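You operate a simulated robot arm through the tools that you are given. There is no shell and no other tool.

Carry out the task below with a simulated robot arm. There is one attempt and no reset: what you move stays moved.

Task
Put the kit away: lamp off, head level and on the trolley, yellow ear defenders hung up.
Fine: they go on the black-tipped peg. Set down upright: lamp stand.

The check looks at the end state, three seconds after you hand in, the way a careful person would. Anything else that was tipped, shoved, dropped, spilled or broken makes it a failure.

Robot
A 7-joint arm with a two-finger parallel gripper, fixed in place. Base frame: the origin is at the foot of the arm, x ahead of it, y to its left, z up. Units: mm, degrees, N and s.
Its first joint turns from -132.0 to 132.0 degrees. Payload 3.91 kg.
Tool frame: the origin (TCP) lies between the finger pads and is the grasp point; the fingertips stand 30 mm ahead of it; z points along the fingers, y is the line along which they close. Largest opening 110 mm; finger width 20, thickness 10; the body of the gripper, 48 by 112 mm, starts 55 mm behind the TCP.
Orientation is that of the tool frame in the base frame, as a unit quaternion [x, y, z, w]. With the fingers straight down and closing along the base's y, the tool's x points along the base's -x, its y along +y and its z along -z.

Tools
- The arm moves only by the tool move_arm. Its argument "rows" is text: rows parted by semicolons, each of 7 numbers parted by spaces: the turn, a rotation vector about the tool's x, y, z in degrees, then the shift along the tool's x, y, z in cm, then the finger opening in cm, from 0 to 11. In form: wx wy wz tx ty tz grip; .... A call has 1 to 20 rows; each row shifts and turns the commanded pose from where the row before left it, along the tool's axes as they then stand. A row lasts 0.2 s, in which the tool goes at most 50 mm and 8.6 degrees; a call with a longer step from one row to the next is refused whole, and so is a gripper value outside its range. Where a pose cannot be reached the arm comes as near as it can. A force on the tool above 90 N (or 10 N above the force at the start of the call, whichever is more), or a blocked arm, ends the call early, and 0.2 s more pass. Each finger travels about 108 mm/s and halts on what it meets, pressing with about 32 N; the grip force reading is that of the motor and also rises with nothing between the fingers. The clock runs only during rows and for 0.2 s after the last one: add rows that do not move to give the fingers time. It gives the time, the measured TCP pose, the force on the tool (base axes), the opening and the grip force at its end, in the units of the frame above (readings bear some noise), with the torque about the TCP (base axes, N m) and any sound that the robot's microphone picked up, and new pictures: "views" is both (left out), scene, wrist or none.
- Cameras (640 x 400 px; columns grow to the right, rows downward): "scene" is fixed at [219.4, -498.6, 1421.9]; the picture's right is [0.73, -0.68, 0.00], its down [0.44, 0.47, -0.77] and it looks along [0.52, 0.56, 0.64] (base axes); focal length 214 px, centre (320, 200). "wrist" rides on the gripper at [72, 17, -103] in the tool frame; the picture's right is [-0.23, 0.97, 0.00], its down [-0.76, -0.18, -0.62] and it looks along [-0.61, -0.14, 0.78] (tool axes); focal length 222 px, centre (320, 200). There is no depth. A picture from a camera that has moved, and an enlarged one, comes with that camera's place and axes in the base frame and with its lens.
- enlarge(camera, box): a new picture of the part [left, top, right, bottom] of that camera's present view, enlarged. It takes no simulated time.
- finish_job(): hands the job in; it is judged then, once.

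Nothing tells you positions but the pictures and the camera data. Unless the task says otherwise, let go and move clear before handing in.

The tools are called after "Call:" as a command line: name --argument value ..., lists and objects as JSON in quotes. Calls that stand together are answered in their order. move_arm: Moves the arm, as the interface text tells. Its arguments: {"type":"object","properties":{"rows":{"type":"string"},"views":{"type":"string","enum":["both","scene","wrist","none"]}},"required":["rows"]} The other tools are called the same way: enlarge (camera, box) takes an enlarged picture of a part of a camera's view; finish_job () hands the job in.

At the start:

```text
clock: 0.0
ee_pos: [442.6, -235.0, 1617.7]
ee_rot: [0.001, 1.0, 0.0, -0.001]
contact_force: [0.1, 0.1, -0.5]
moment: [0.01, 0.0, 0.02]
width: 109.9
gripper_force: 0.1
```

scene: 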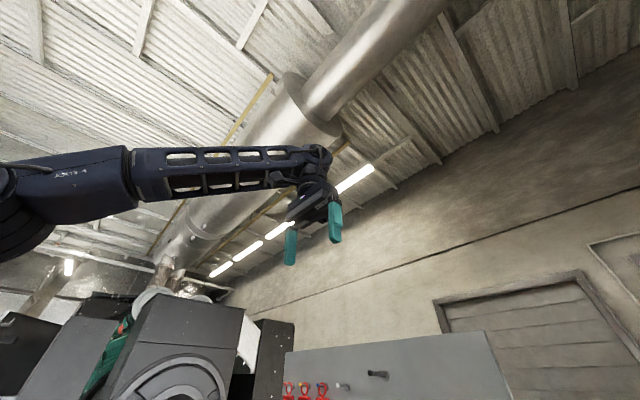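
wrist: 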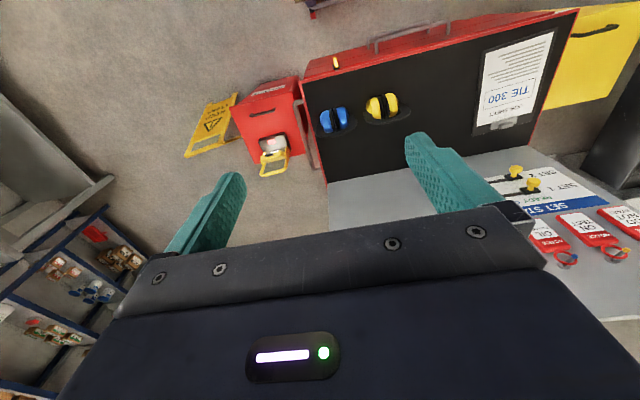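

The scene camera looks up at the ceiling, while the wrist camera shows a red cabinet with ear defenders, some tagged items and a yellow object. I'll zoom in on both views before moving.

Call:
enlarge --camera "wrist" --box '[180, 0, 420, 150]'

Call:
enlarge --camera "wrist" --box '[400, 0, 640, 300]'

Call:
enlarge --camera "wrist" --box '[0, 100, 200, 400]'

Call:
enlarge --camera "scene" --box '[0, 250, 320, 400]'

Call:
enlarge --camera "scene" --box '[260, 330, 460, 400]'

```text
2.67 times, centred on (300, 75) of wrist
camera zoom: at [369.9, -218.6, 1720.4], right [0.23, 0.97, 0.0], down [0.76, -0.18, 0.62], along [0.61, -0.14, -0.78], focal length 592 px, centre (373, 533)
```

zoom: 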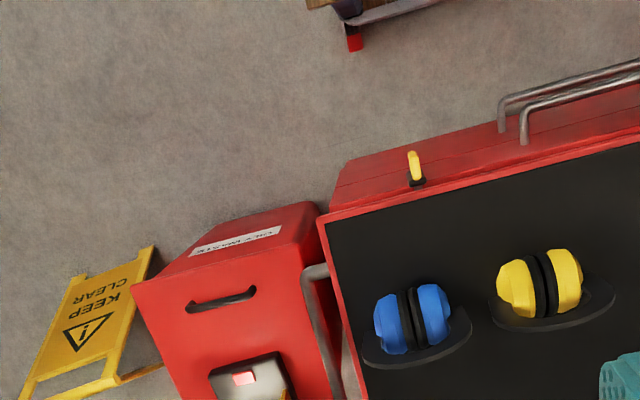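

```text
1.33 times, centred on (520, 150) of wrist
camera zoom: at [369.9, -218.6, 1720.4], right [0.23, 0.97, 0.0], down [0.76, -0.18, 0.62], along [0.61, -0.14, -0.78], focal length 296 px, centre (53, 267)
```

zoom: 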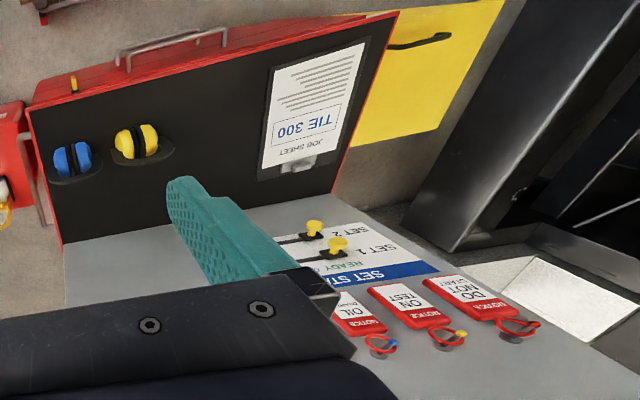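

```text
1.33 times, centred on (100, 250) of wrist
camera zoom: at [369.9, -218.6, 1720.4], right [0.23, 0.97, 0.0], down [0.76, -0.18, 0.62], along [0.61, -0.14, -0.78], focal length 296 px, centre (613, 133)
```

zoom: 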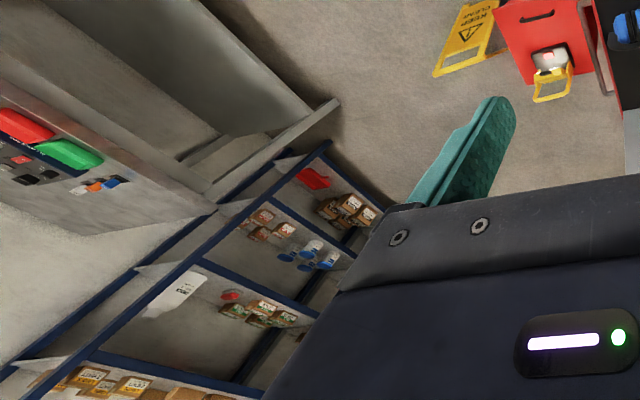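

```text
2.00 times, centred on (160, 325) of scene
camera zoom: at [219.4, -498.6, 1421.9], right [0.73, -0.68, 0.0], down [0.44, 0.47, -0.77], along [0.52, 0.56, 0.64], focal length 429 px, centre (640, -50)
```

zoom: 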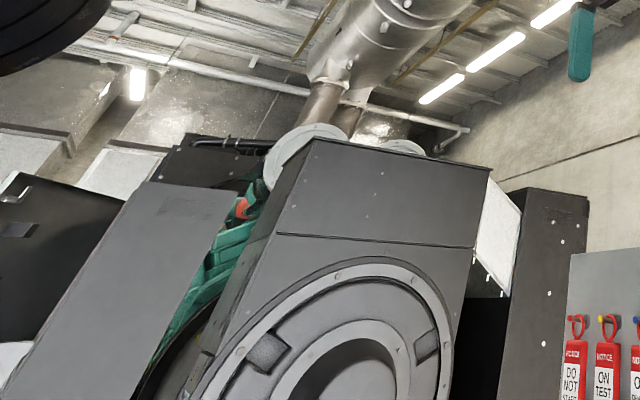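

```text
3.20 times, centred on (360, 365) of scene
camera zoom: at [219.4, -498.6, 1421.9], right [0.73, -0.68, 0.0], down [0.44, 0.47, -0.77], along [0.52, 0.56, 0.64], focal length 686 px, centre (192, -328)
```

zoom: 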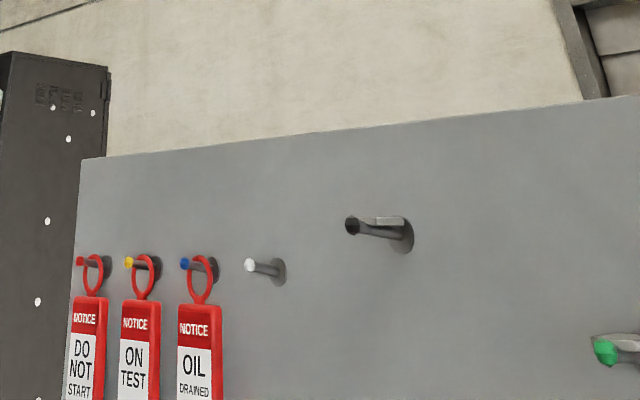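

The grey vertical board with the pegs is at about x 920–950, and the black peg's tip is at around z 1430. The black surface with the ear defenders is lower down, and the small white and yellow item by the red bin may be the lamp, so I'll zoom in on these.

Call:
enlarge --camera "wrist" --box '[230, 110, 310, 180]'

Call:
enlarge --camera "wrist" --box '[300, 70, 420, 145]'

Call:
enlarge --camera "scene" --box '[360, 340, 480, 400]'

Call:
enlarge --camera "scene" --box '[200, 390, 640, 400]'

```text
5.71 times, centred on (270, 145) of wrist
camera zoom: at [369.9, -218.6, 1720.4], right [0.23, 0.97, 0.0], down [0.76, -0.18, 0.62], along [0.61, -0.14, -0.78], focal length 1269 px, centre (606, 514)
```

zoom: 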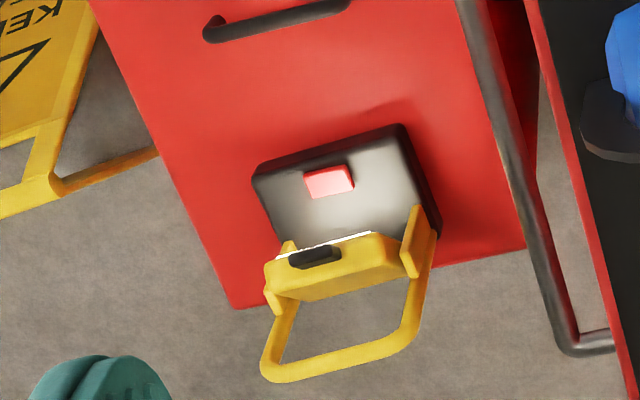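

```text
5.33 times, centred on (360, 108) of wrist
camera zoom: at [369.9, -218.6, 1720.4], right [0.23, 0.97, 0.0], down [0.76, -0.18, 0.62], along [0.61, -0.14, -0.78], focal length 1185 px, centre (107, 693)
```

zoom: 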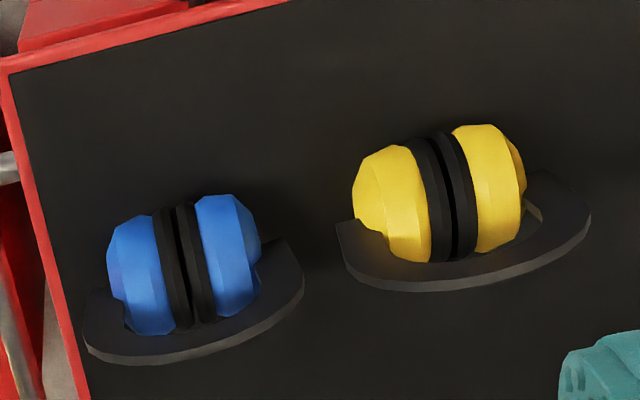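

```text
5.33 times, centred on (420, 370) of scene
camera zoom: at [219.4, -498.6, 1421.9], right [0.73, -0.68, 0.0], down [0.44, 0.47, -0.77], along [0.52, 0.56, 0.64], focal length 1144 px, centre (-213, -707)
```

zoom: 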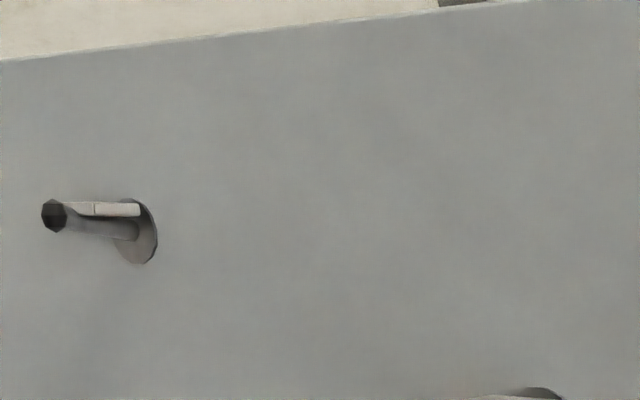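

```text
1.45 times, centred on (420, 395) of scene
camera zoom: at [219.4, -498.6, 1421.9], right [0.73, -0.68, 0.0], down [0.44, 0.47, -0.77], along [0.52, 0.56, 0.64], focal length 312 px, centre (174, -84)
```

zoom: 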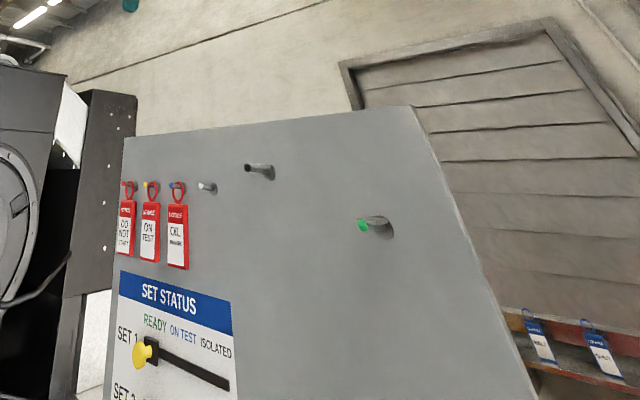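

Boxes at the edge of the frame show beyond it, so I'll use that to look lower with the scene camera.

Call:
enlarge --camera "scene" --box '[0, 399, 640, 400]'

Call:
enlarge --camera "scene" --box '[380, 399, 640, 400]'

Call:
enlarge --camera "wrist" --box '[0, 0, 640, 1]'

Call:
enlarge --camera "wrist" --box '[639, 0, 640, 400]'

Call:
enlarge --camera "wrist" --box '[0, 0, 1, 400]'

```text
1.00 times, centred on (320, 400) of scene (not enlarged: the box is as wide or as high as the picture)
camera zoom: at [219.4, -498.6, 1421.9], right [0.73, -0.68, 0.0], down [0.44, 0.47, -0.77], along [0.52, 0.56, 0.64], focal length 214 px, centre (320, 0)
```

zoom: 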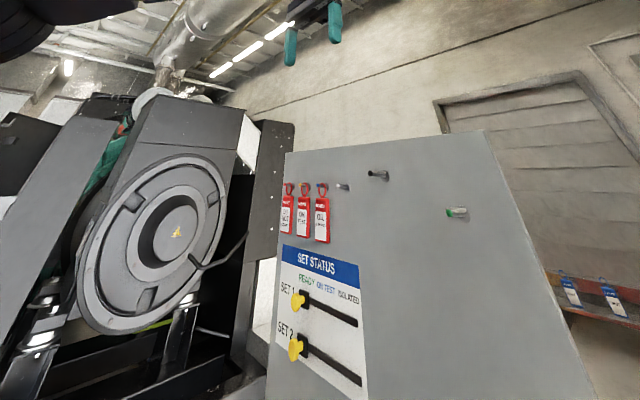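

```text
2.46 times, centred on (510, 400) of scene
camera zoom: at [219.4, -498.6, 1421.9], right [0.73, -0.68, 0.0], down [0.44, 0.47, -0.77], along [0.52, 0.56, 0.64], focal length 528 px, centre (-148, -291)
```

zoom: 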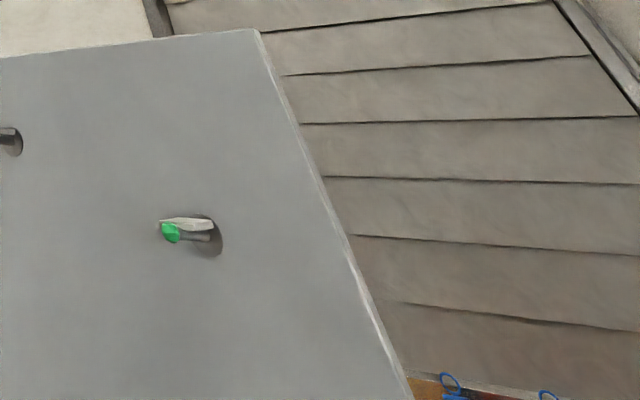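

```text
1.00 times, centred on (320, 0) of wrist (not enlarged: the box is as wide or as high as the picture)
camera zoom: at [369.9, -218.6, 1720.4], right [0.23, 0.97, 0.0], down [0.76, -0.18, 0.62], along [0.61, -0.14, -0.78], focal length 222 px, centre (320, 400)
```

zoom: 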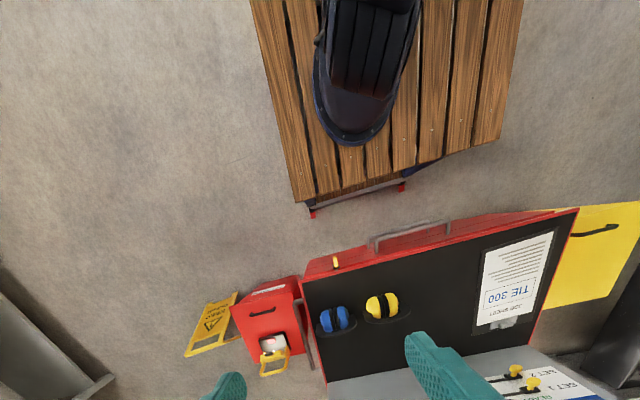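

```text
1.00 times, centred on (640, 200) of wrist (not enlarged: the box is as wide or as high as the picture)
camera zoom: at [369.9, -218.6, 1720.4], right [0.23, 0.97, 0.0], down [0.76, -0.18, 0.62], along [0.61, -0.14, -0.78], focal length 222 px, centre (0, 200)
```

zoom: 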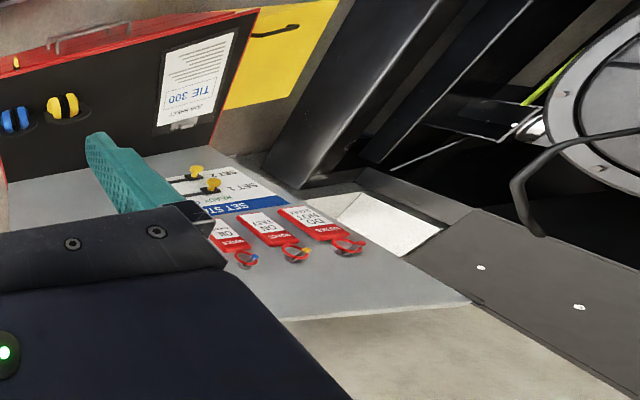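

```text
1.00 times, centred on (0, 200) of wrist (not enlarged: the box is as wide or as high as the picture)
camera zoom: at [369.9, -218.6, 1720.4], right [0.23, 0.97, 0.0], down [0.76, -0.18, 0.62], along [0.61, -0.14, -0.78], focal length 222 px, centre (640, 200)
```

zoom: 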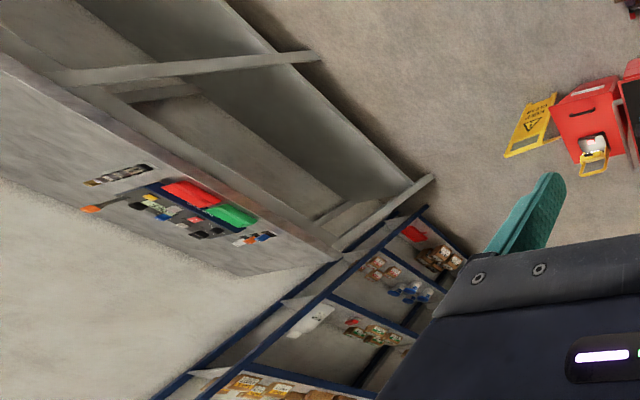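

I take the setup as follows: the robot stands on a slatted platform, and the red trolley with the black mat is in front of the peg board. The lit lamp is on the red oily-waste bin to the right, and the ear defenders are on the mat. I'll lower the arm for parallax and a closer look.

Call:
move_arm --rows "0 0 0 0 0 4 11;0 0 0 0 0 4 11;0 0 0 0 0 4 11;0 0 0 0 0 4 11;0 0 0 0 0 4 11;0 0 0 0 0 4 11;0 0 0 0 0 4 11"

```text
clock: 1.6
ee_pos: [444.3, -237.2, 1338.2]
ee_rot: [0.0, 1.0, 0.0, -0.001]
contact_force: [0.0, 0.8, 0.3]
moment: [-0.03, 0.0, -0.02]
width: 109.9
gripper_force: 0.0
camera wrist: at [371.2, -220.1, 1441.3], right [0.23, 0.97, 0.0], down [0.76, -0.18, 0.62], along [0.61, -0.14, -0.78], focal length 222 px, centre (320, 200)
```

scene: 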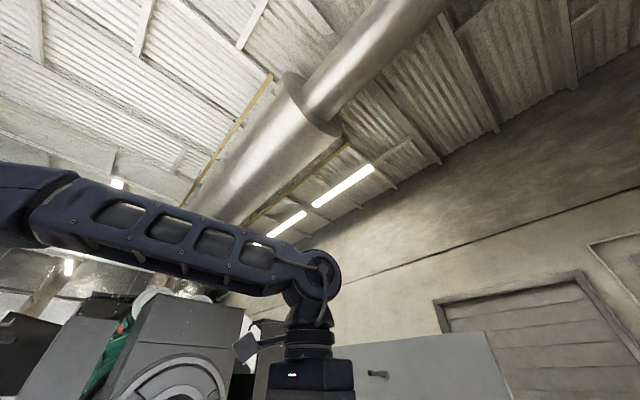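
wrist: 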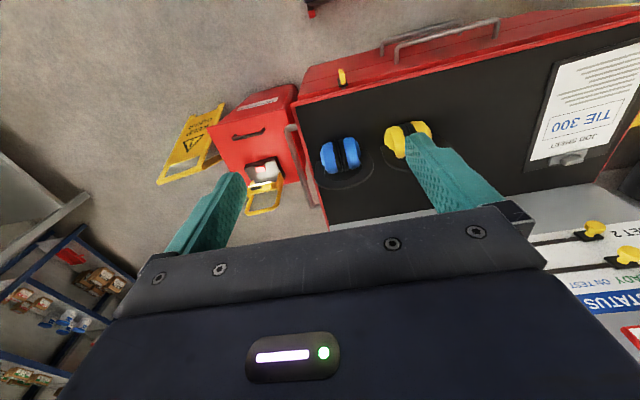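

The mat comes out at around z 890 and the blue defenders at about (650, -233). I'll zoom in on the lamp and the yellow defenders from this nearer viewpoint.

Call:
enlarge --camera "wrist" --box '[210, 80, 330, 220]'

Call:
enlarge --camera "wrist" --box '[300, 50, 460, 200]'

Call:
enlarge --camera "wrist" --box '[500, 0, 640, 300]'

```text
2.86 times, centred on (270, 150) of wrist
camera zoom: at [371.2, -220.1, 1441.3], right [0.23, 0.97, 0.0], down [0.76, -0.18, 0.62], along [0.61, -0.14, -0.78], focal length 635 px, centre (463, 343)
```

zoom: 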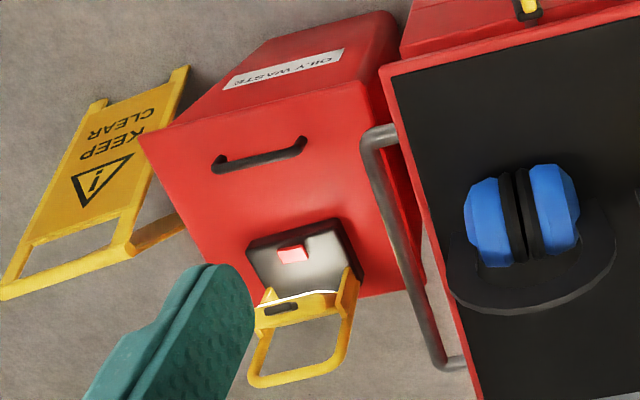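

```text
2.67 times, centred on (380, 125) of wrist
camera zoom: at [371.2, -220.1, 1441.3], right [0.23, 0.97, 0.0], down [0.76, -0.18, 0.62], along [0.61, -0.14, -0.78], focal length 592 px, centre (160, 400)
```

zoom: 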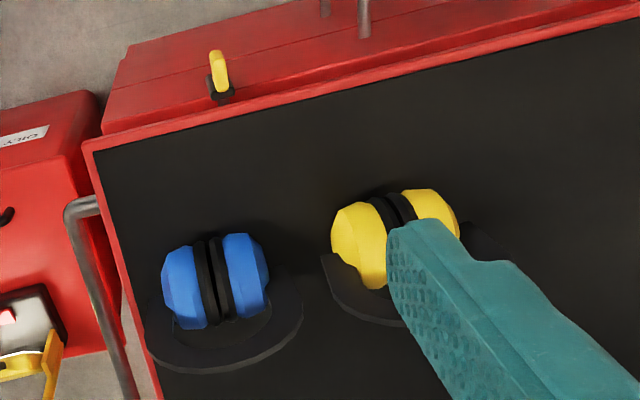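

```text
1.33 times, centred on (570, 150) of wrist
camera zoom: at [371.2, -220.1, 1441.3], right [0.23, 0.97, 0.0], down [0.76, -0.18, 0.62], along [0.61, -0.14, -0.78], focal length 296 px, centre (-13, 267)
```

zoom: 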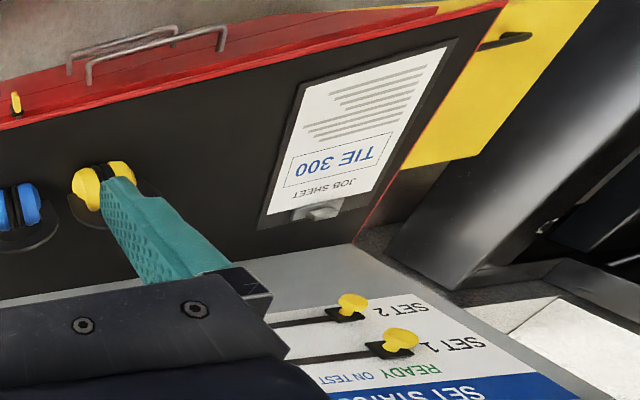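

By triangulation the lamp is at roughly x 800–870, y -570, z 600–810, on the bin. I'll bring the wrist camera closer to see how it's built.

Call:
move_arm --rows "0 0 0 -1.95 -2.66 2.35 11;0 0 0 -1.95 -2.66 2.35 11;0 0 0 -1.95 -2.66 2.35 11;0 0 0 -1.95 -2.66 2.35 11;0 0 0 -1.95 -2.66 2.35 11;0 0 0 -1.95 -2.66 2.35 11;0 0 0 -1.95 -2.66 2.35 11;0 0 0 -1.95 -2.66 2.35 11"

Call:
enlarge --camera "wrist" --box '[220, 80, 380, 230]'

Call:
enlarge --camera "scene" --box '[0, 399, 640, 400]'

```text
clock: 3.4
ee_pos: [593.6, -449.9, 1150.0]
ee_rot: [0.001, 1.0, 0.001, 0.0]
contact_force: [-0.2, 1.0, 0.3]
moment: [-0.05, -0.04, 0.01]
width: 109.9
gripper_force: 0.0
camera wrist: at [521.3, -432.8, 1253.7], right [0.23, 0.97, 0.0], down [0.76, -0.18, 0.62], along [0.61, -0.14, -0.78], focal length 222 px, centre (320, 200)
```

scene: 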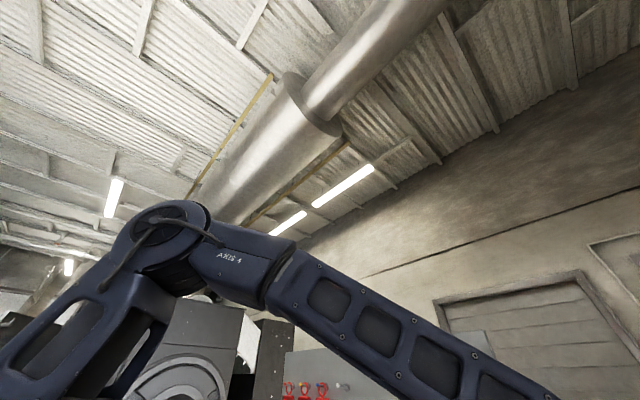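
wrist: 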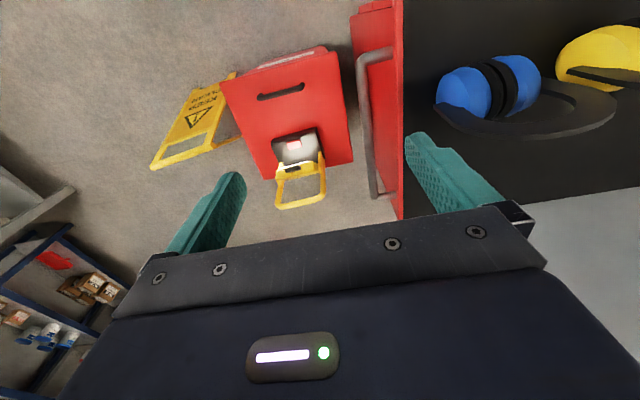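

```text
2.67 times, centred on (300, 155) of wrist
camera zoom: at [521.3, -432.8, 1253.7], right [0.23, 0.97, 0.0], down [0.76, -0.18, 0.62], along [0.61, -0.14, -0.78], focal length 592 px, centre (373, 320)
```

zoom: 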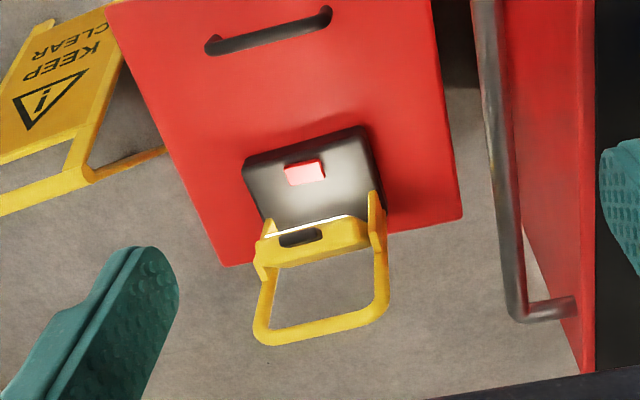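

```text
1.00 times, centred on (320, 400) of scene (not enlarged: the box is as wide or as high as the picture)
camera zoom: at [219.4, -498.6, 1421.9], right [0.73, -0.68, 0.0], down [0.44, 0.47, -0.77], along [0.52, 0.56, 0.64], focal length 214 px, centre (320, 0)
```

zoom: 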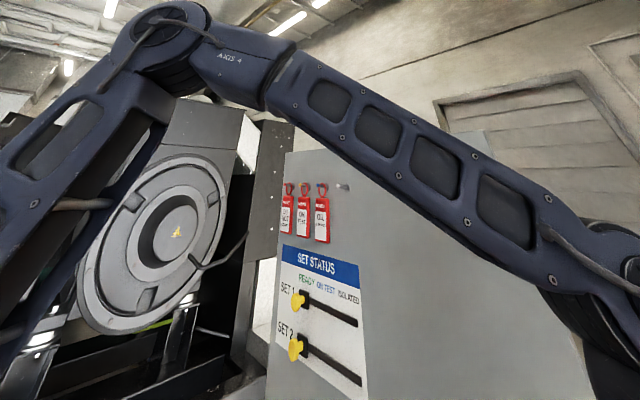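

The lamp has a black base with a lit red rocker switch on top at about (783, -571, 632). A yellow yoke rises behind it, with a top bar at about (877, -568, 806), and the yellow head is tilted down towards the base. I'll lower and tilt the tool for a more level view.

Call:
move_arm --rows "0 0 0 0.5 -1.0 3.57 11;0 0 0 0.5 -1.0 3.57 11;0 0 0 0.5 -1.0 3.57 11;0 0 0 0.5 -1.0 3.57 11;0 0 0 0.5 -1.0 3.57 11;0 0 0 0.5 -1.0 3.57 11;0 0 0 0.5 -1.0 3.57 11;0 -7.5 0 0 0 0 11;0 -7.5 0 0 0 0 11;0 -7.5 0 0 0 0 11;0 -7.5 0 0 0 0 11"

Call:
enlarge --camera "wrist" --box '[220, 80, 380, 230]'

```text
clock: 5.8
ee_pos: [560.8, -520.9, 900.4]
ee_rot: [0.001, 0.966, 0.0, 0.26]
contact_force: [-4.9, -4.0, 0.1]
moment: [0.27, -0.32, 0.14]
width: 110.2
gripper_force: 0.1
camera wrist: at [445.2, -503.3, 953.1], right [0.2, 0.97, 0.11], down [0.35, -0.18, 0.92], along [0.92, -0.14, -0.37], focal length 222 px, centre (320, 200)
```

scene: 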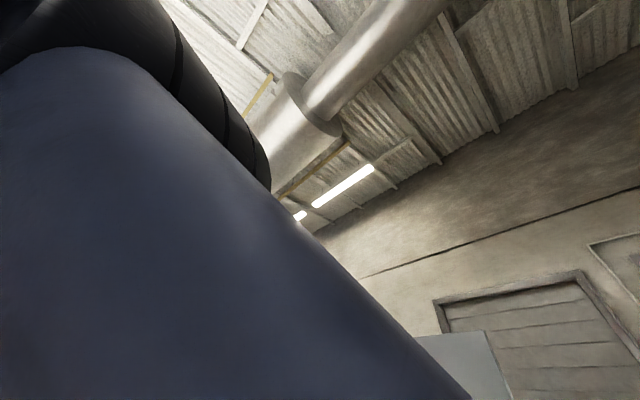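
wrist: 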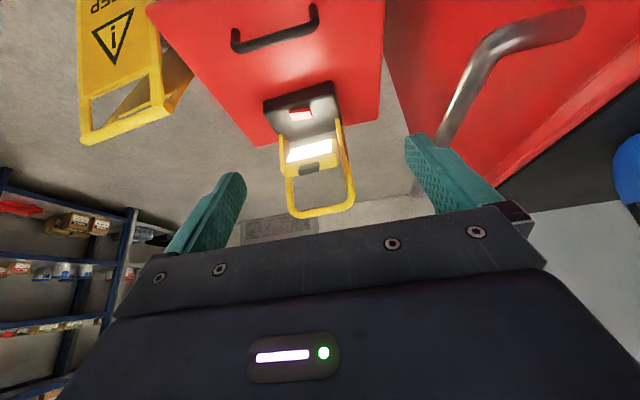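

```text
2.67 times, centred on (300, 155) of wrist
camera zoom: at [445.2, -503.3, 953.1], right [0.2, 0.97, 0.11], down [0.35, -0.18, 0.92], along [0.92, -0.14, -0.37], focal length 592 px, centre (373, 320)
```

zoom: 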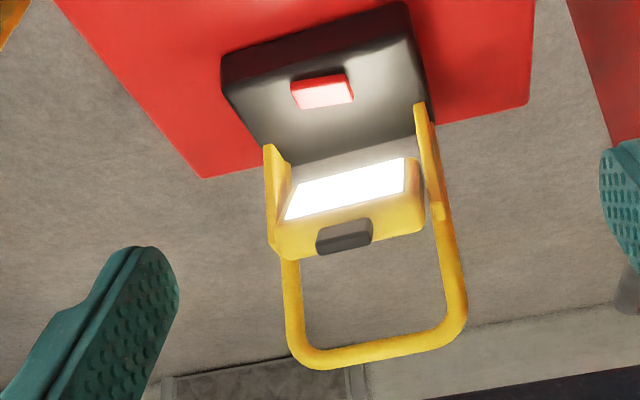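

The light faces down towards the base at roughly 30° of tilt. I'll close the fingers, return to vertical and hover over the switch to inspect it.

Call:
move_arm --rows "0 7.5 0 0 0 0 6;0 7.5 0 0 0 0 3;0 7.5 0 0 0 0 0;0 7.5 0 0 0 0 0;0 0 0 -3.7 -0.83 0.67 0;0 0 0 -3.7 -0.83 0.67 0;0 0 0 -3.7 -0.83 0.67 0;0 0 0 -3.7 -0.83 0.67 0;0 0 0 -3.7 -0.83 0.67 0;0 0 0 -3.7 -0.83 0.67 0" --views "wrist"

Call:
enlarge --camera "wrist" --box '[220, 50, 420, 200]'

```text
clock: 8.0
ee_pos: [785.4, -569.7, 858.5]
ee_rot: [0.0, 1.0, 0.0, 0.0]
contact_force: [-0.4, -0.1, 0.3]
moment: [0.02, -0.02, 0.02]
width: 0.0
gripper_force: 32.1
camera wrist: at [712.6, -553.0, 961.6], right [0.23, 0.97, 0.0], down [0.76, -0.18, 0.62], along [0.61, -0.14, -0.78], focal length 222 px, centre (320, 200)
```

wrist: 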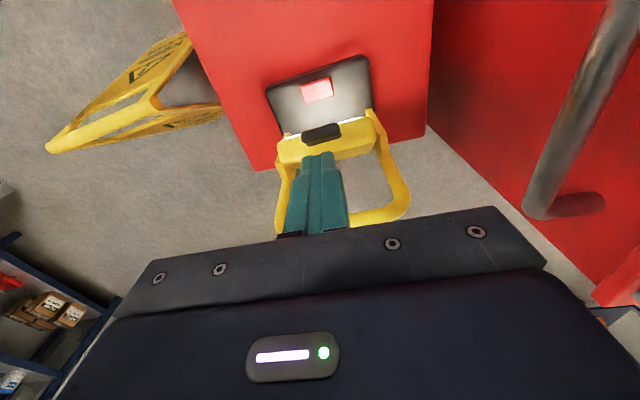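

```text
2.67 times, centred on (320, 125) of wrist
camera zoom: at [712.6, -553.0, 961.6], right [0.23, 0.97, 0.0], down [0.76, -0.18, 0.62], along [0.61, -0.14, -0.78], focal length 592 px, centre (320, 400)
```

zoom: 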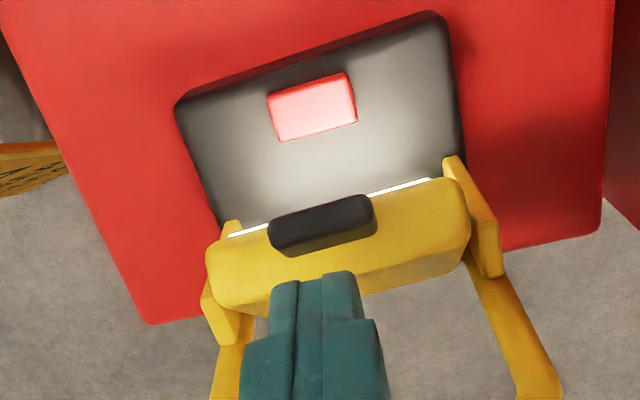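

The switch is confirmed at about (782, -571, 632), with the head's black tab just behind it at x ≈ 800. I'll tilt the tool 20° to clear the head and come down just above the switch with the fingers closed.

Call:
move_arm --rows "0 -6.67 0 0 0 0 0;0 -6.67 0 0 0 0 0;0 -6.66 0 0 0 0 0;0 0 0 1.108 -0.025 2.755 0;0 0 0 1.108 -0.025 2.755 0;0 0 0 1.108 -0.025 2.755 0;0 0 0 1.108 -0.025 2.755 0;0 0 0 1.108 -0.025 2.755 0;0 0 0 1.108 -0.025 2.755 0;0 0 0 0 0 0 0" --views "wrist"

Call:
enlarge --camera "wrist" --box '[220, 80, 420, 250]'

```text
clock: 9.6
ee_pos: [792.2, -577.2, 769.4]
ee_rot: [0.001, 0.982, -0.011, 0.187]
contact_force: [9.7, -6.6, 37.1]
moment: [0.09, -0.88, -0.18]
width: 0.0
gripper_force: 31.9
stopped in row 7: the force on the tool passed its limit at 214 N (the readings are from after the stop); the commanded pose is now the measured one
camera wrist: at [686.7, -558.0, 838.8], right [0.22, 0.97, 0.06], down [0.48, -0.16, 0.86], along [0.85, -0.16, -0.5], focal length 222 px, centre (320, 200)
```

wrist: 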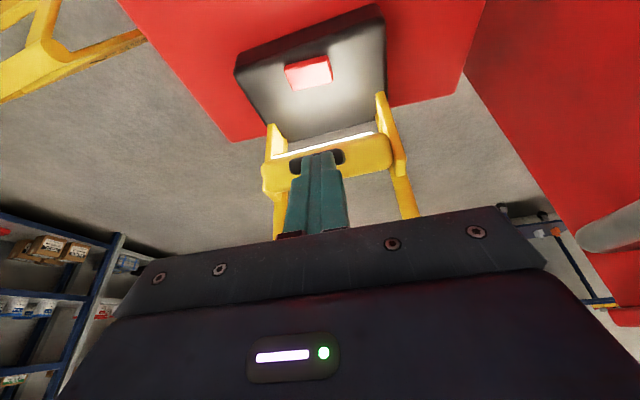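

```text
2.35 times, centred on (320, 165) of wrist
camera zoom: at [686.7, -558.0, 838.8], right [0.22, 0.97, 0.06], down [0.48, -0.16, 0.86], along [0.85, -0.16, -0.5], focal length 523 px, centre (320, 282)
```

zoom: 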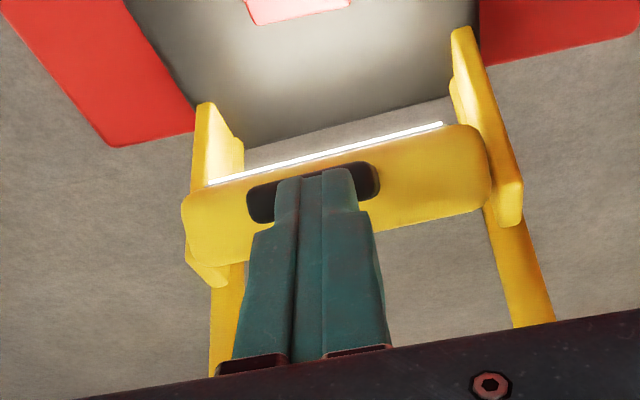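

The fingertip hit the head's black tab because I hadn't allowed for the tip running forward of the TCP when tilted. I'll back off and check whether the lamp moved.

Call:
move_arm --rows "0 0 0 -0.1 0 -2 0;0 0 0 -0.1 0 -2 0;0 0 0 0 0 -4 0;0 0 0 0 0 -4 0;0 0 0 0 0 -3 0" --views "wrist"

Call:
enlarge --camera "wrist" --box '[240, 50, 400, 200]'

```text
clock: 10.8
ee_pos: [737.3, -574.6, 904.8]
ee_rot: [0.0, 0.983, -0.006, 0.183]
contact_force: [-0.9, -0.2, -0.9]
moment: [-0.04, 0.05, 0.02]
width: 0.0
gripper_force: 31.7
camera wrist: at [632.3, -556.9, 974.1], right [0.21, 0.97, 0.07], down [0.49, -0.17, 0.86], along [0.85, -0.15, -0.51], focal length 222 px, centre (320, 200)
```

wrist: 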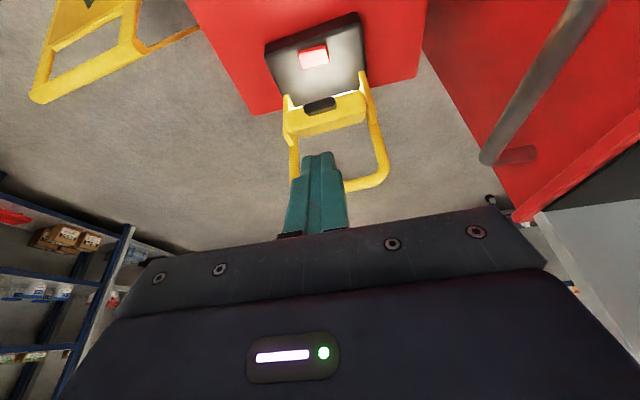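

```text
2.67 times, centred on (320, 125) of wrist
camera zoom: at [632.3, -556.9, 974.1], right [0.21, 0.97, 0.07], down [0.49, -0.17, 0.86], along [0.85, -0.15, -0.51], focal length 592 px, centre (320, 400)
```

zoom: 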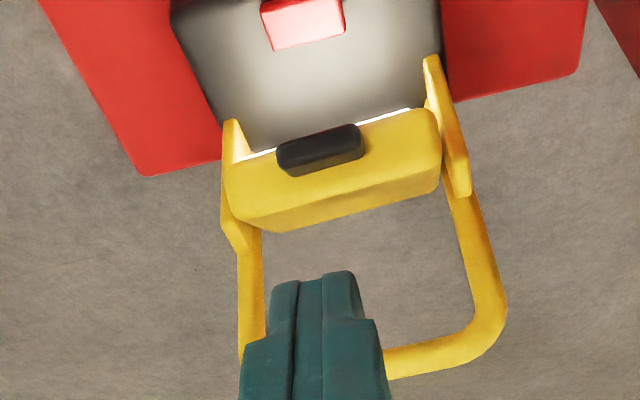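

The lamp slid about 25 mm back on the bin lid but is still fully on it. I'll open the fingers and back off for a clear view to re-measure it.

Call:
move_arm --rows "0 0 0 0 0.3 -3 4;0 0 0 0 0.3 -3 8;0 0 0 0 0.3 0 11;0 0 0 0 0 0 11" --views "wrist"

Call:
enlarge --camera "wrist" --box '[230, 50, 410, 200]'

```text
clock: 11.8
ee_pos: [714.3, -562.0, 961.0]
ee_rot: [0.0, 0.983, -0.007, 0.183]
contact_force: [-0.5, -0.1, -0.5]
moment: [-0.02, -0.01, 0.01]
width: 110.2
gripper_force: 0.1
camera wrist: at [608.9, -544.1, 1031.5], right [0.21, 0.97, 0.07], down [0.49, -0.17, 0.86], along [0.85, -0.15, -0.51], focal length 222 px, centre (320, 200)
```

wrist: 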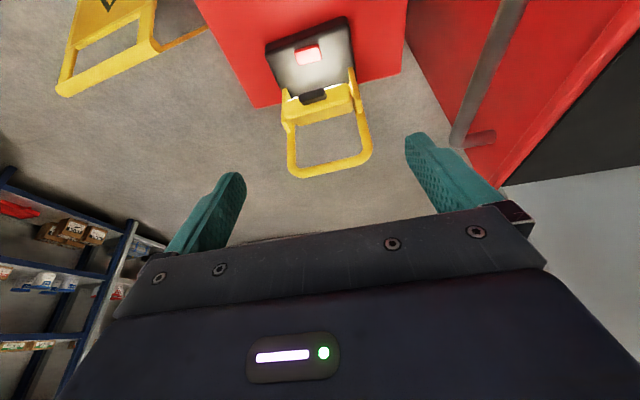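

```text
2.67 times, centred on (320, 125) of wrist
camera zoom: at [608.9, -544.1, 1031.5], right [0.21, 0.97, 0.07], down [0.49, -0.17, 0.86], along [0.85, -0.15, -0.51], focal length 592 px, centre (320, 400)
```

zoom: 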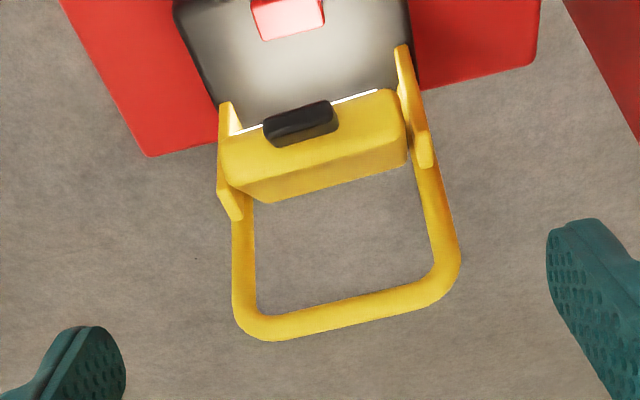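

The lamp is now turned about 5° in yaw, with its top bar (about 15 mm thick) at (897, -572, 800) and the switch at (803, -577, 632). I'll move the lamp to the trolley first, where reach is better, so I'm turning the gripper to close across the bar.

Call:
move_arm --rows "0 0 -8.2 0 0 0 9;0 0 -8.2 0 0 0 7;0 0 -8.2 0 0 0 6;0 0 -8.2 0 0 0 6;0 0 -8.2 0 0 0 6;0 0 -8.2 0 0 0 6;0 0 -8.2 0 0 0 6;0 0 -8.2 0 0 0 6;0 0 -8.2 0 0 0 6;0 0 -8.2 0 0 0 6;0 0 -8 0 0 0 6;6.95 0 0 0 0 0 6;6.95 0 0 0 0 0 6;0 -3.16 -4.5 0 0 0 6;0 0 0 0 0 0 6"

```text
clock: 15.0
ee_pos: [716.1, -561.8, 959.9]
ee_rot: [0.707, -0.64, 0.208, -0.218]
contact_force: [-0.1, 0.0, 0.4]
moment: [-0.02, 0.0, 0.01]
width: 59.9
gripper_force: 0.2
camera wrist: at [649.2, -640.3, 1037.5], right [-0.81, 0.14, -0.56], down [-0.28, 0.75, 0.6], along [0.51, 0.65, -0.57], focal length 222 px, centre (320, 200)
```

scene: 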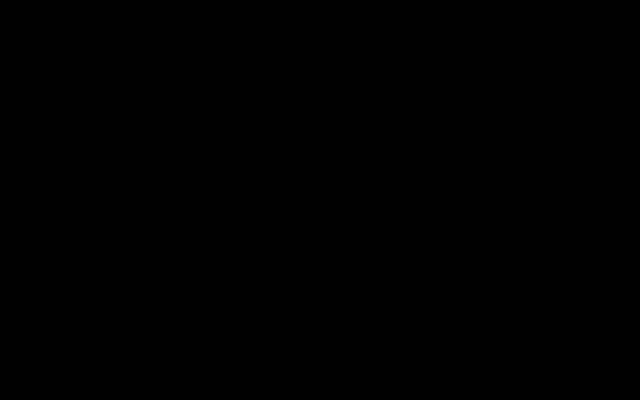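
wrist: 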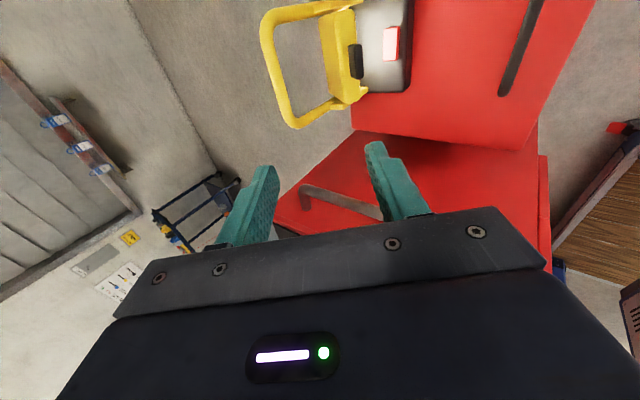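

The lamp's loop is visible at the top of the wrist view, about where I computed it. I'll zoom in to refine the bar position before approaching.

Call:
enlarge --camera "wrist" --box '[240, 0, 440, 140]'

```text
2.86 times, centred on (340, 70) of wrist
camera zoom: at [649.2, -640.3, 1037.5], right [-0.81, 0.14, -0.56], down [-0.28, 0.75, 0.6], along [0.51, 0.65, -0.57], focal length 635 px, centre (263, 571)
```

zoom: 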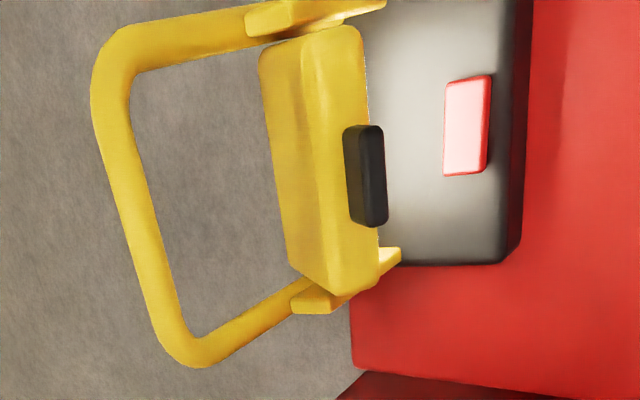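

Two views agree that the bar's centre is at about (890, -575, 800). I'll move to a pre-grasp point 120 mm back along the approach line.

Call:
move_arm --rows "0 0 0 0.68 -1.21 2.75 6;0 0 0 0.68 -1.21 2.75 6;0 0 0 0.68 -1.21 2.75 6;0 0 0 0.67 -1.22 2.75 6;0 0 0 0 0 0 6" --views "wrist"

Call:
enlarge --camera "wrist" --box '[220, 0, 420, 140]'

```text
clock: 16.2
ee_pos: [820.1, -581.9, 898.1]
ee_rot: [0.706, -0.641, 0.207, -0.217]
contact_force: [-0.2, -0.1, 0.0]
moment: [0.01, -0.03, 0.01]
width: 60.1
gripper_force: 0.1
camera wrist: at [753.7, -661.0, 975.1], right [-0.82, 0.14, -0.56], down [-0.28, 0.75, 0.6], along [0.51, 0.65, -0.57], focal length 222 px, centre (320, 200)
```

wrist: 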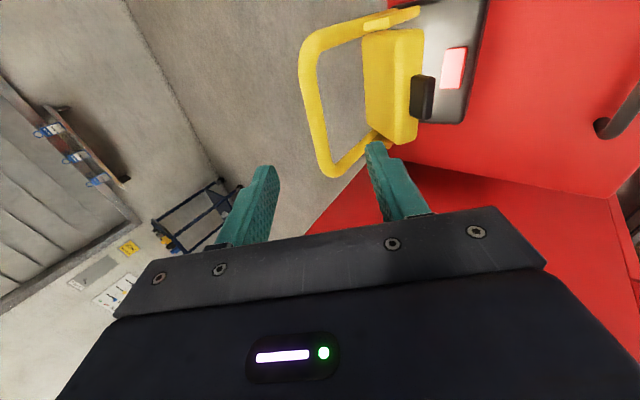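

```text
2.86 times, centred on (320, 70) of wrist
camera zoom: at [753.7, -661.0, 975.1], right [-0.82, 0.14, -0.56], down [-0.28, 0.75, 0.6], along [0.51, 0.65, -0.57], focal length 635 px, centre (320, 571)
```

zoom: 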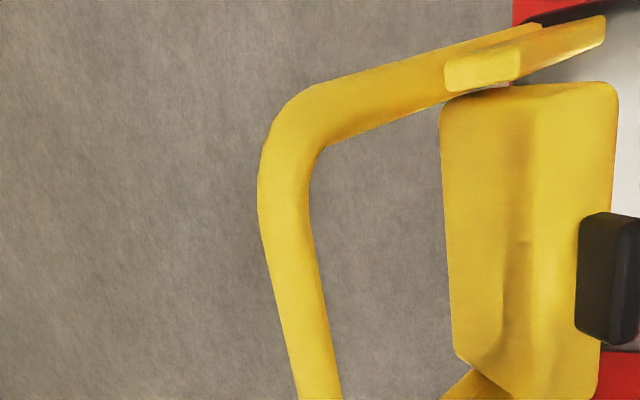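

The bar is at x ≈ 892, y ≈ -576, z ≈ 799, and it's centred between the fingers along the approach line. I'll advance now without closing.

Call:
move_arm --rows "0 0 0 0 -0.05 3.0 6;0 0 0 0 -0.05 3.0 6;0 0 0 0 -0.05 3.0 6;0 0 0 0 -0.06 3.2 6;0 0 0 0 0 0 6" --views "wrist"

Call:
enlarge --camera "wrist" --box '[220, 60, 460, 240]'

```text
clock: 17.4
ee_pos: [893.4, -578.0, 799.8]
ee_rot: [0.706, -0.641, 0.208, -0.217]
contact_force: [0.5, 0.3, -0.2]
moment: [0.02, 0.01, -0.02]
width: 60.1
gripper_force: 0.1
camera wrist: at [827.3, -655.3, 876.8], right [-0.81, 0.14, -0.56], down [-0.28, 0.75, 0.6], along [0.51, 0.65, -0.57], focal length 222 px, centre (320, 200)
```

wrist: 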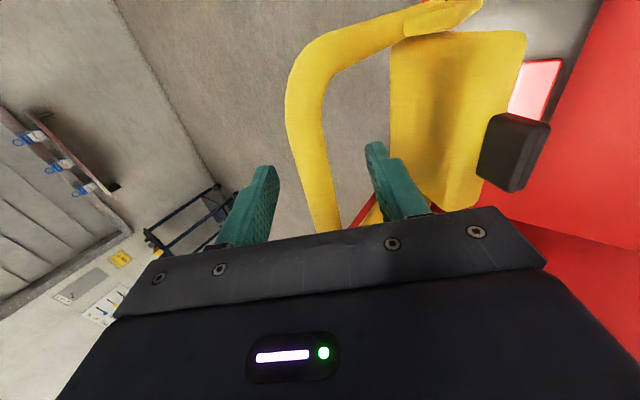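

```text
2.22 times, centred on (340, 150) of wrist
camera zoom: at [827.3, -655.3, 876.8], right [-0.81, 0.14, -0.56], down [-0.28, 0.75, 0.6], along [0.51, 0.65, -0.57], focal length 494 px, centre (276, 311)
```

zoom: 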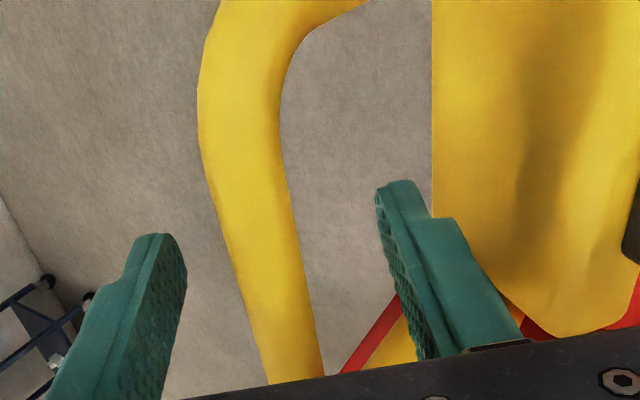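

The bar is between the fingers and the front finger is inside the loop. I'll close on the bar.

Call:
move_arm --rows "0 0 0 0 0 0 4;0 0 0 0 0 0 2.5;0 0 0 0 0 0 1;0 0 0 0 0 0 0.5;0 0 0 0 0 0 0.5" --views "wrist"

```text
clock: 18.6
ee_pos: [891.8, -577.6, 799.8]
ee_rot: [0.706, -0.641, 0.208, -0.217]
contact_force: [-0.2, 0.3, -0.6]
moment: [0.91, 0.04, -0.16]
width: 15.7
gripper_force: 31.7
camera wrist: at [827.2, -655.2, 876.6], right [-0.82, 0.14, -0.56], down [-0.28, 0.75, 0.6], along [0.51, 0.65, -0.57], focal length 222 px, centre (320, 200)
```

wrist: 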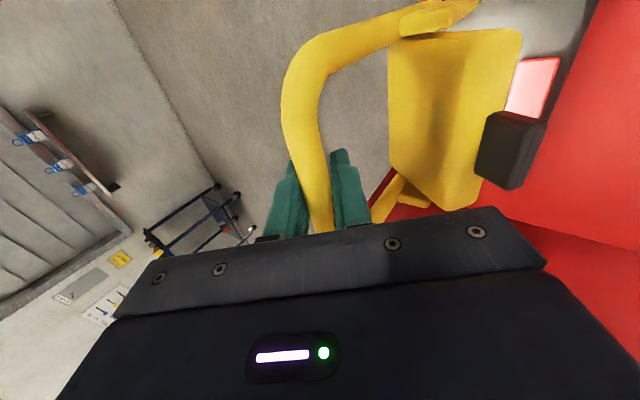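

The grip is holding at 15.7 mm. I'll lift slowly and check whether the lamp swings.

Call:
move_arm --rows "0 0 0 0.01 -0.287 -0.41 0.5;0 0 0 0.01 -0.287 -0.41 0.5;0 0 0 0.01 -0.287 -0.41 0.5;0 0 0 0.01 -0.287 -0.41 0.5;0 0 0 0.02 -0.574 -0.819 0.5;0 0 0 0.02 -0.574 -0.819 0.5;0 0 0 0.02 -0.574 -0.819 0.5;0 0 0 0 0 0 0.5" --views "wrist"

```text
clock: 20.4
ee_pos: [891.8, -574.8, 849.5]
ee_rot: [0.707, -0.641, 0.207, -0.217]
contact_force: [-0.3, 0.1, -12.3]
moment: [-0.05, -0.04, 0.01]
width: 15.6
gripper_force: 31.9
camera wrist: at [826.0, -652.9, 926.7], right [-0.82, 0.14, -0.56], down [-0.28, 0.75, 0.6], along [0.51, 0.65, -0.57], focal length 222 px, centre (320, 200)
```

wrist: 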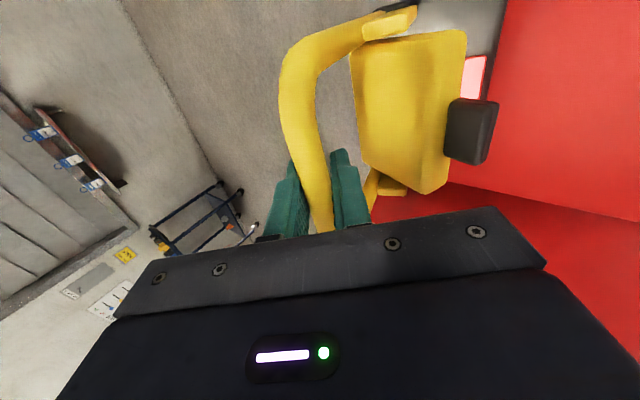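

The lamp (about 1.25 kg) is hanging freely from the bar with its base swung under the grip. I'll raise it to clear the trolley edge before moving sideways.

Call:
move_arm --rows "0 0 0 -0.32 -1.02 -1.5 0.5;0 0 0 -0.65 -2.05 -2.98 0.5;0 0 0 -0.65 -2.05 -2.98 0.5;0 0 0 -0.65 -2.05 -2.98 0.5;0 0 0 -0.65 -2.05 -2.98 0.5;0 0 0 -0.65 -2.05 -2.98 0.5;0 0 0 -0.65 -2.05 -2.98 0.5;0 0 0 -0.65 -2.05 -2.98 0.5;0 0 0 -0.65 -2.05 -2.98 0.5;0 0 0 -0.65 -2.05 -2.98 0.5;0 0 0 -0.32 -1.02 -1.5 0.5;0 0 0 0 0 0 0.5" --views "both"

```text
clock: 23.0
ee_pos: [881.4, -508.0, 1208.6]
ee_rot: [0.707, -0.641, 0.206, -0.216]
contact_force: [-0.1, 0.0, -13.6]
moment: [0.02, -0.05, 0.0]
width: 15.7
gripper_force: 31.8
camera wrist: at [815.8, -585.5, 1284.8], right [-0.82, 0.14, -0.56], down [-0.28, 0.75, 0.6], along [0.51, 0.65, -0.57], focal length 222 px, centre (320, 200)
```

scene: 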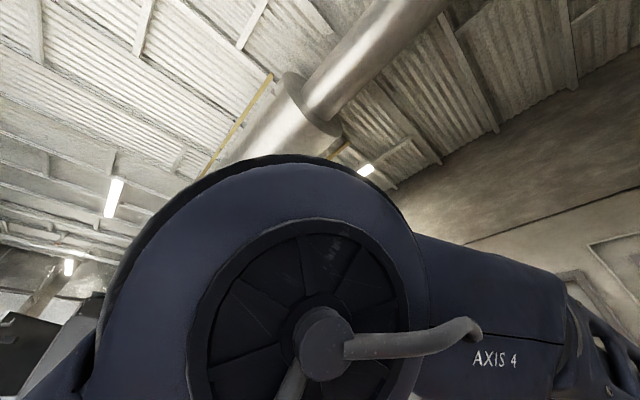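
wrist: 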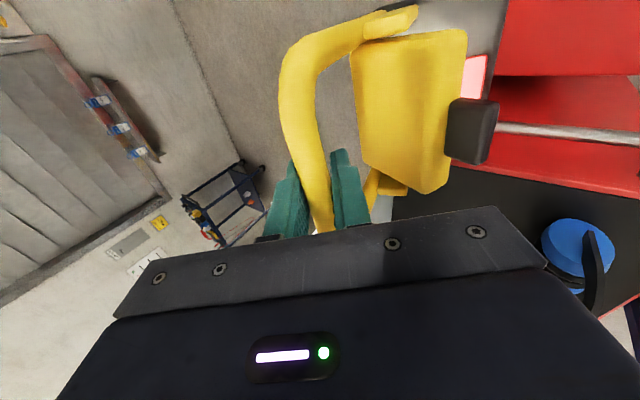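

The lamp is steady and clear of the trolley side. I'll move left over the open part of the mat behind the ear defenders, pulling back a little from the peg board.

Call:
move_arm --rows "0 0 0 -1.5 0.11 -0.1 0.5;0 0 0 -3.02 0.224 -0.213 0.5;0 0 0 -3.02 0.224 -0.213 0.5;0 0 0 -3.02 0.224 -0.213 0.5;0 0 0 -3.02 0.224 -0.213 0.5;0 0 0 -3.02 0.224 -0.213 0.5;0 0 0 -3.02 0.224 -0.213 0.5;0 0 0 -3.02 0.224 -0.213 0.5;0 0 0 -3.02 0.224 -0.213 0.5;0 0 0 -3.02 0.224 -0.213 0.5;0 0 0 -3.02 0.224 -0.213 0.5;0 0 0 -3.02 0.224 -0.213 0.5;0 0 0 -1.5 0.11 -0.1 0.5;0 0 0 0 0 0 0.5" --views "both"

Call:
enlarge --camera "scene" --box '[0, 399, 640, 400]'

Call:
enlarge --camera "wrist" --box '[320, 0, 640, 1]'

```text
clock: 26.0
ee_pos: [813.2, -149.5, 1211.4]
ee_rot: [0.706, -0.642, 0.207, -0.217]
contact_force: [0.3, -0.1, -12.5]
moment: [-0.06, -0.03, -0.04]
width: 15.9
gripper_force: 32.6
camera wrist: at [746.3, -228.1, 1287.9], right [-0.82, 0.14, -0.56], down [-0.28, 0.75, 0.6], along [0.51, 0.65, -0.57], focal length 222 px, centre (320, 200)
```

scene: 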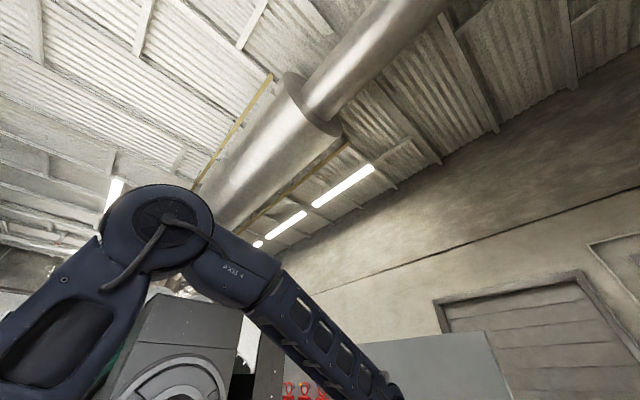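
wrist: 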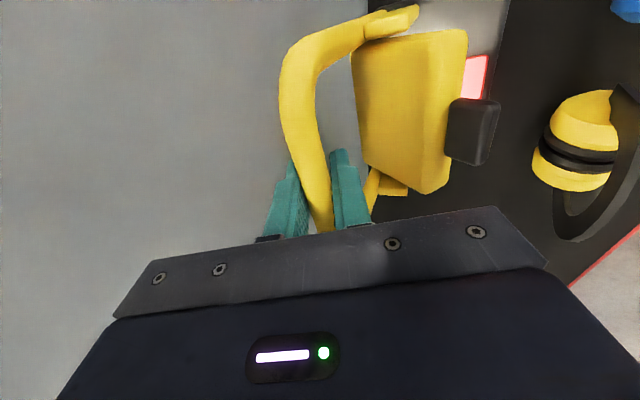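

```text
1.00 times, centred on (320, 400) of scene (not enlarged: the box is as wide or as high as the picture)
camera zoom: at [219.4, -498.6, 1421.9], right [0.73, -0.68, 0.0], down [0.44, 0.47, -0.77], along [0.52, 0.56, 0.64], focal length 214 px, centre (320, 0)
```

zoom: 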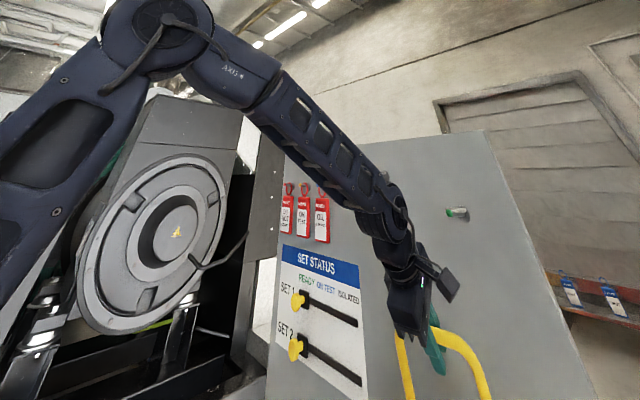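

```text
2.00 times, centred on (480, 0) of wrist
camera zoom: at [746.3, -228.1, 1287.9], right [-0.82, 0.14, -0.56], down [-0.28, 0.75, 0.6], along [0.51, 0.65, -0.57], focal length 444 px, centre (0, 599)
```

zoom: 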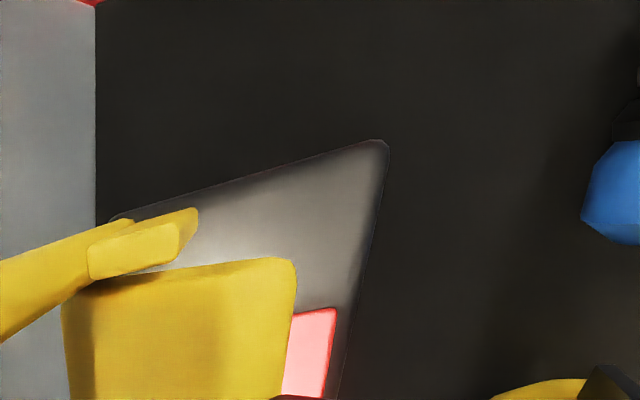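

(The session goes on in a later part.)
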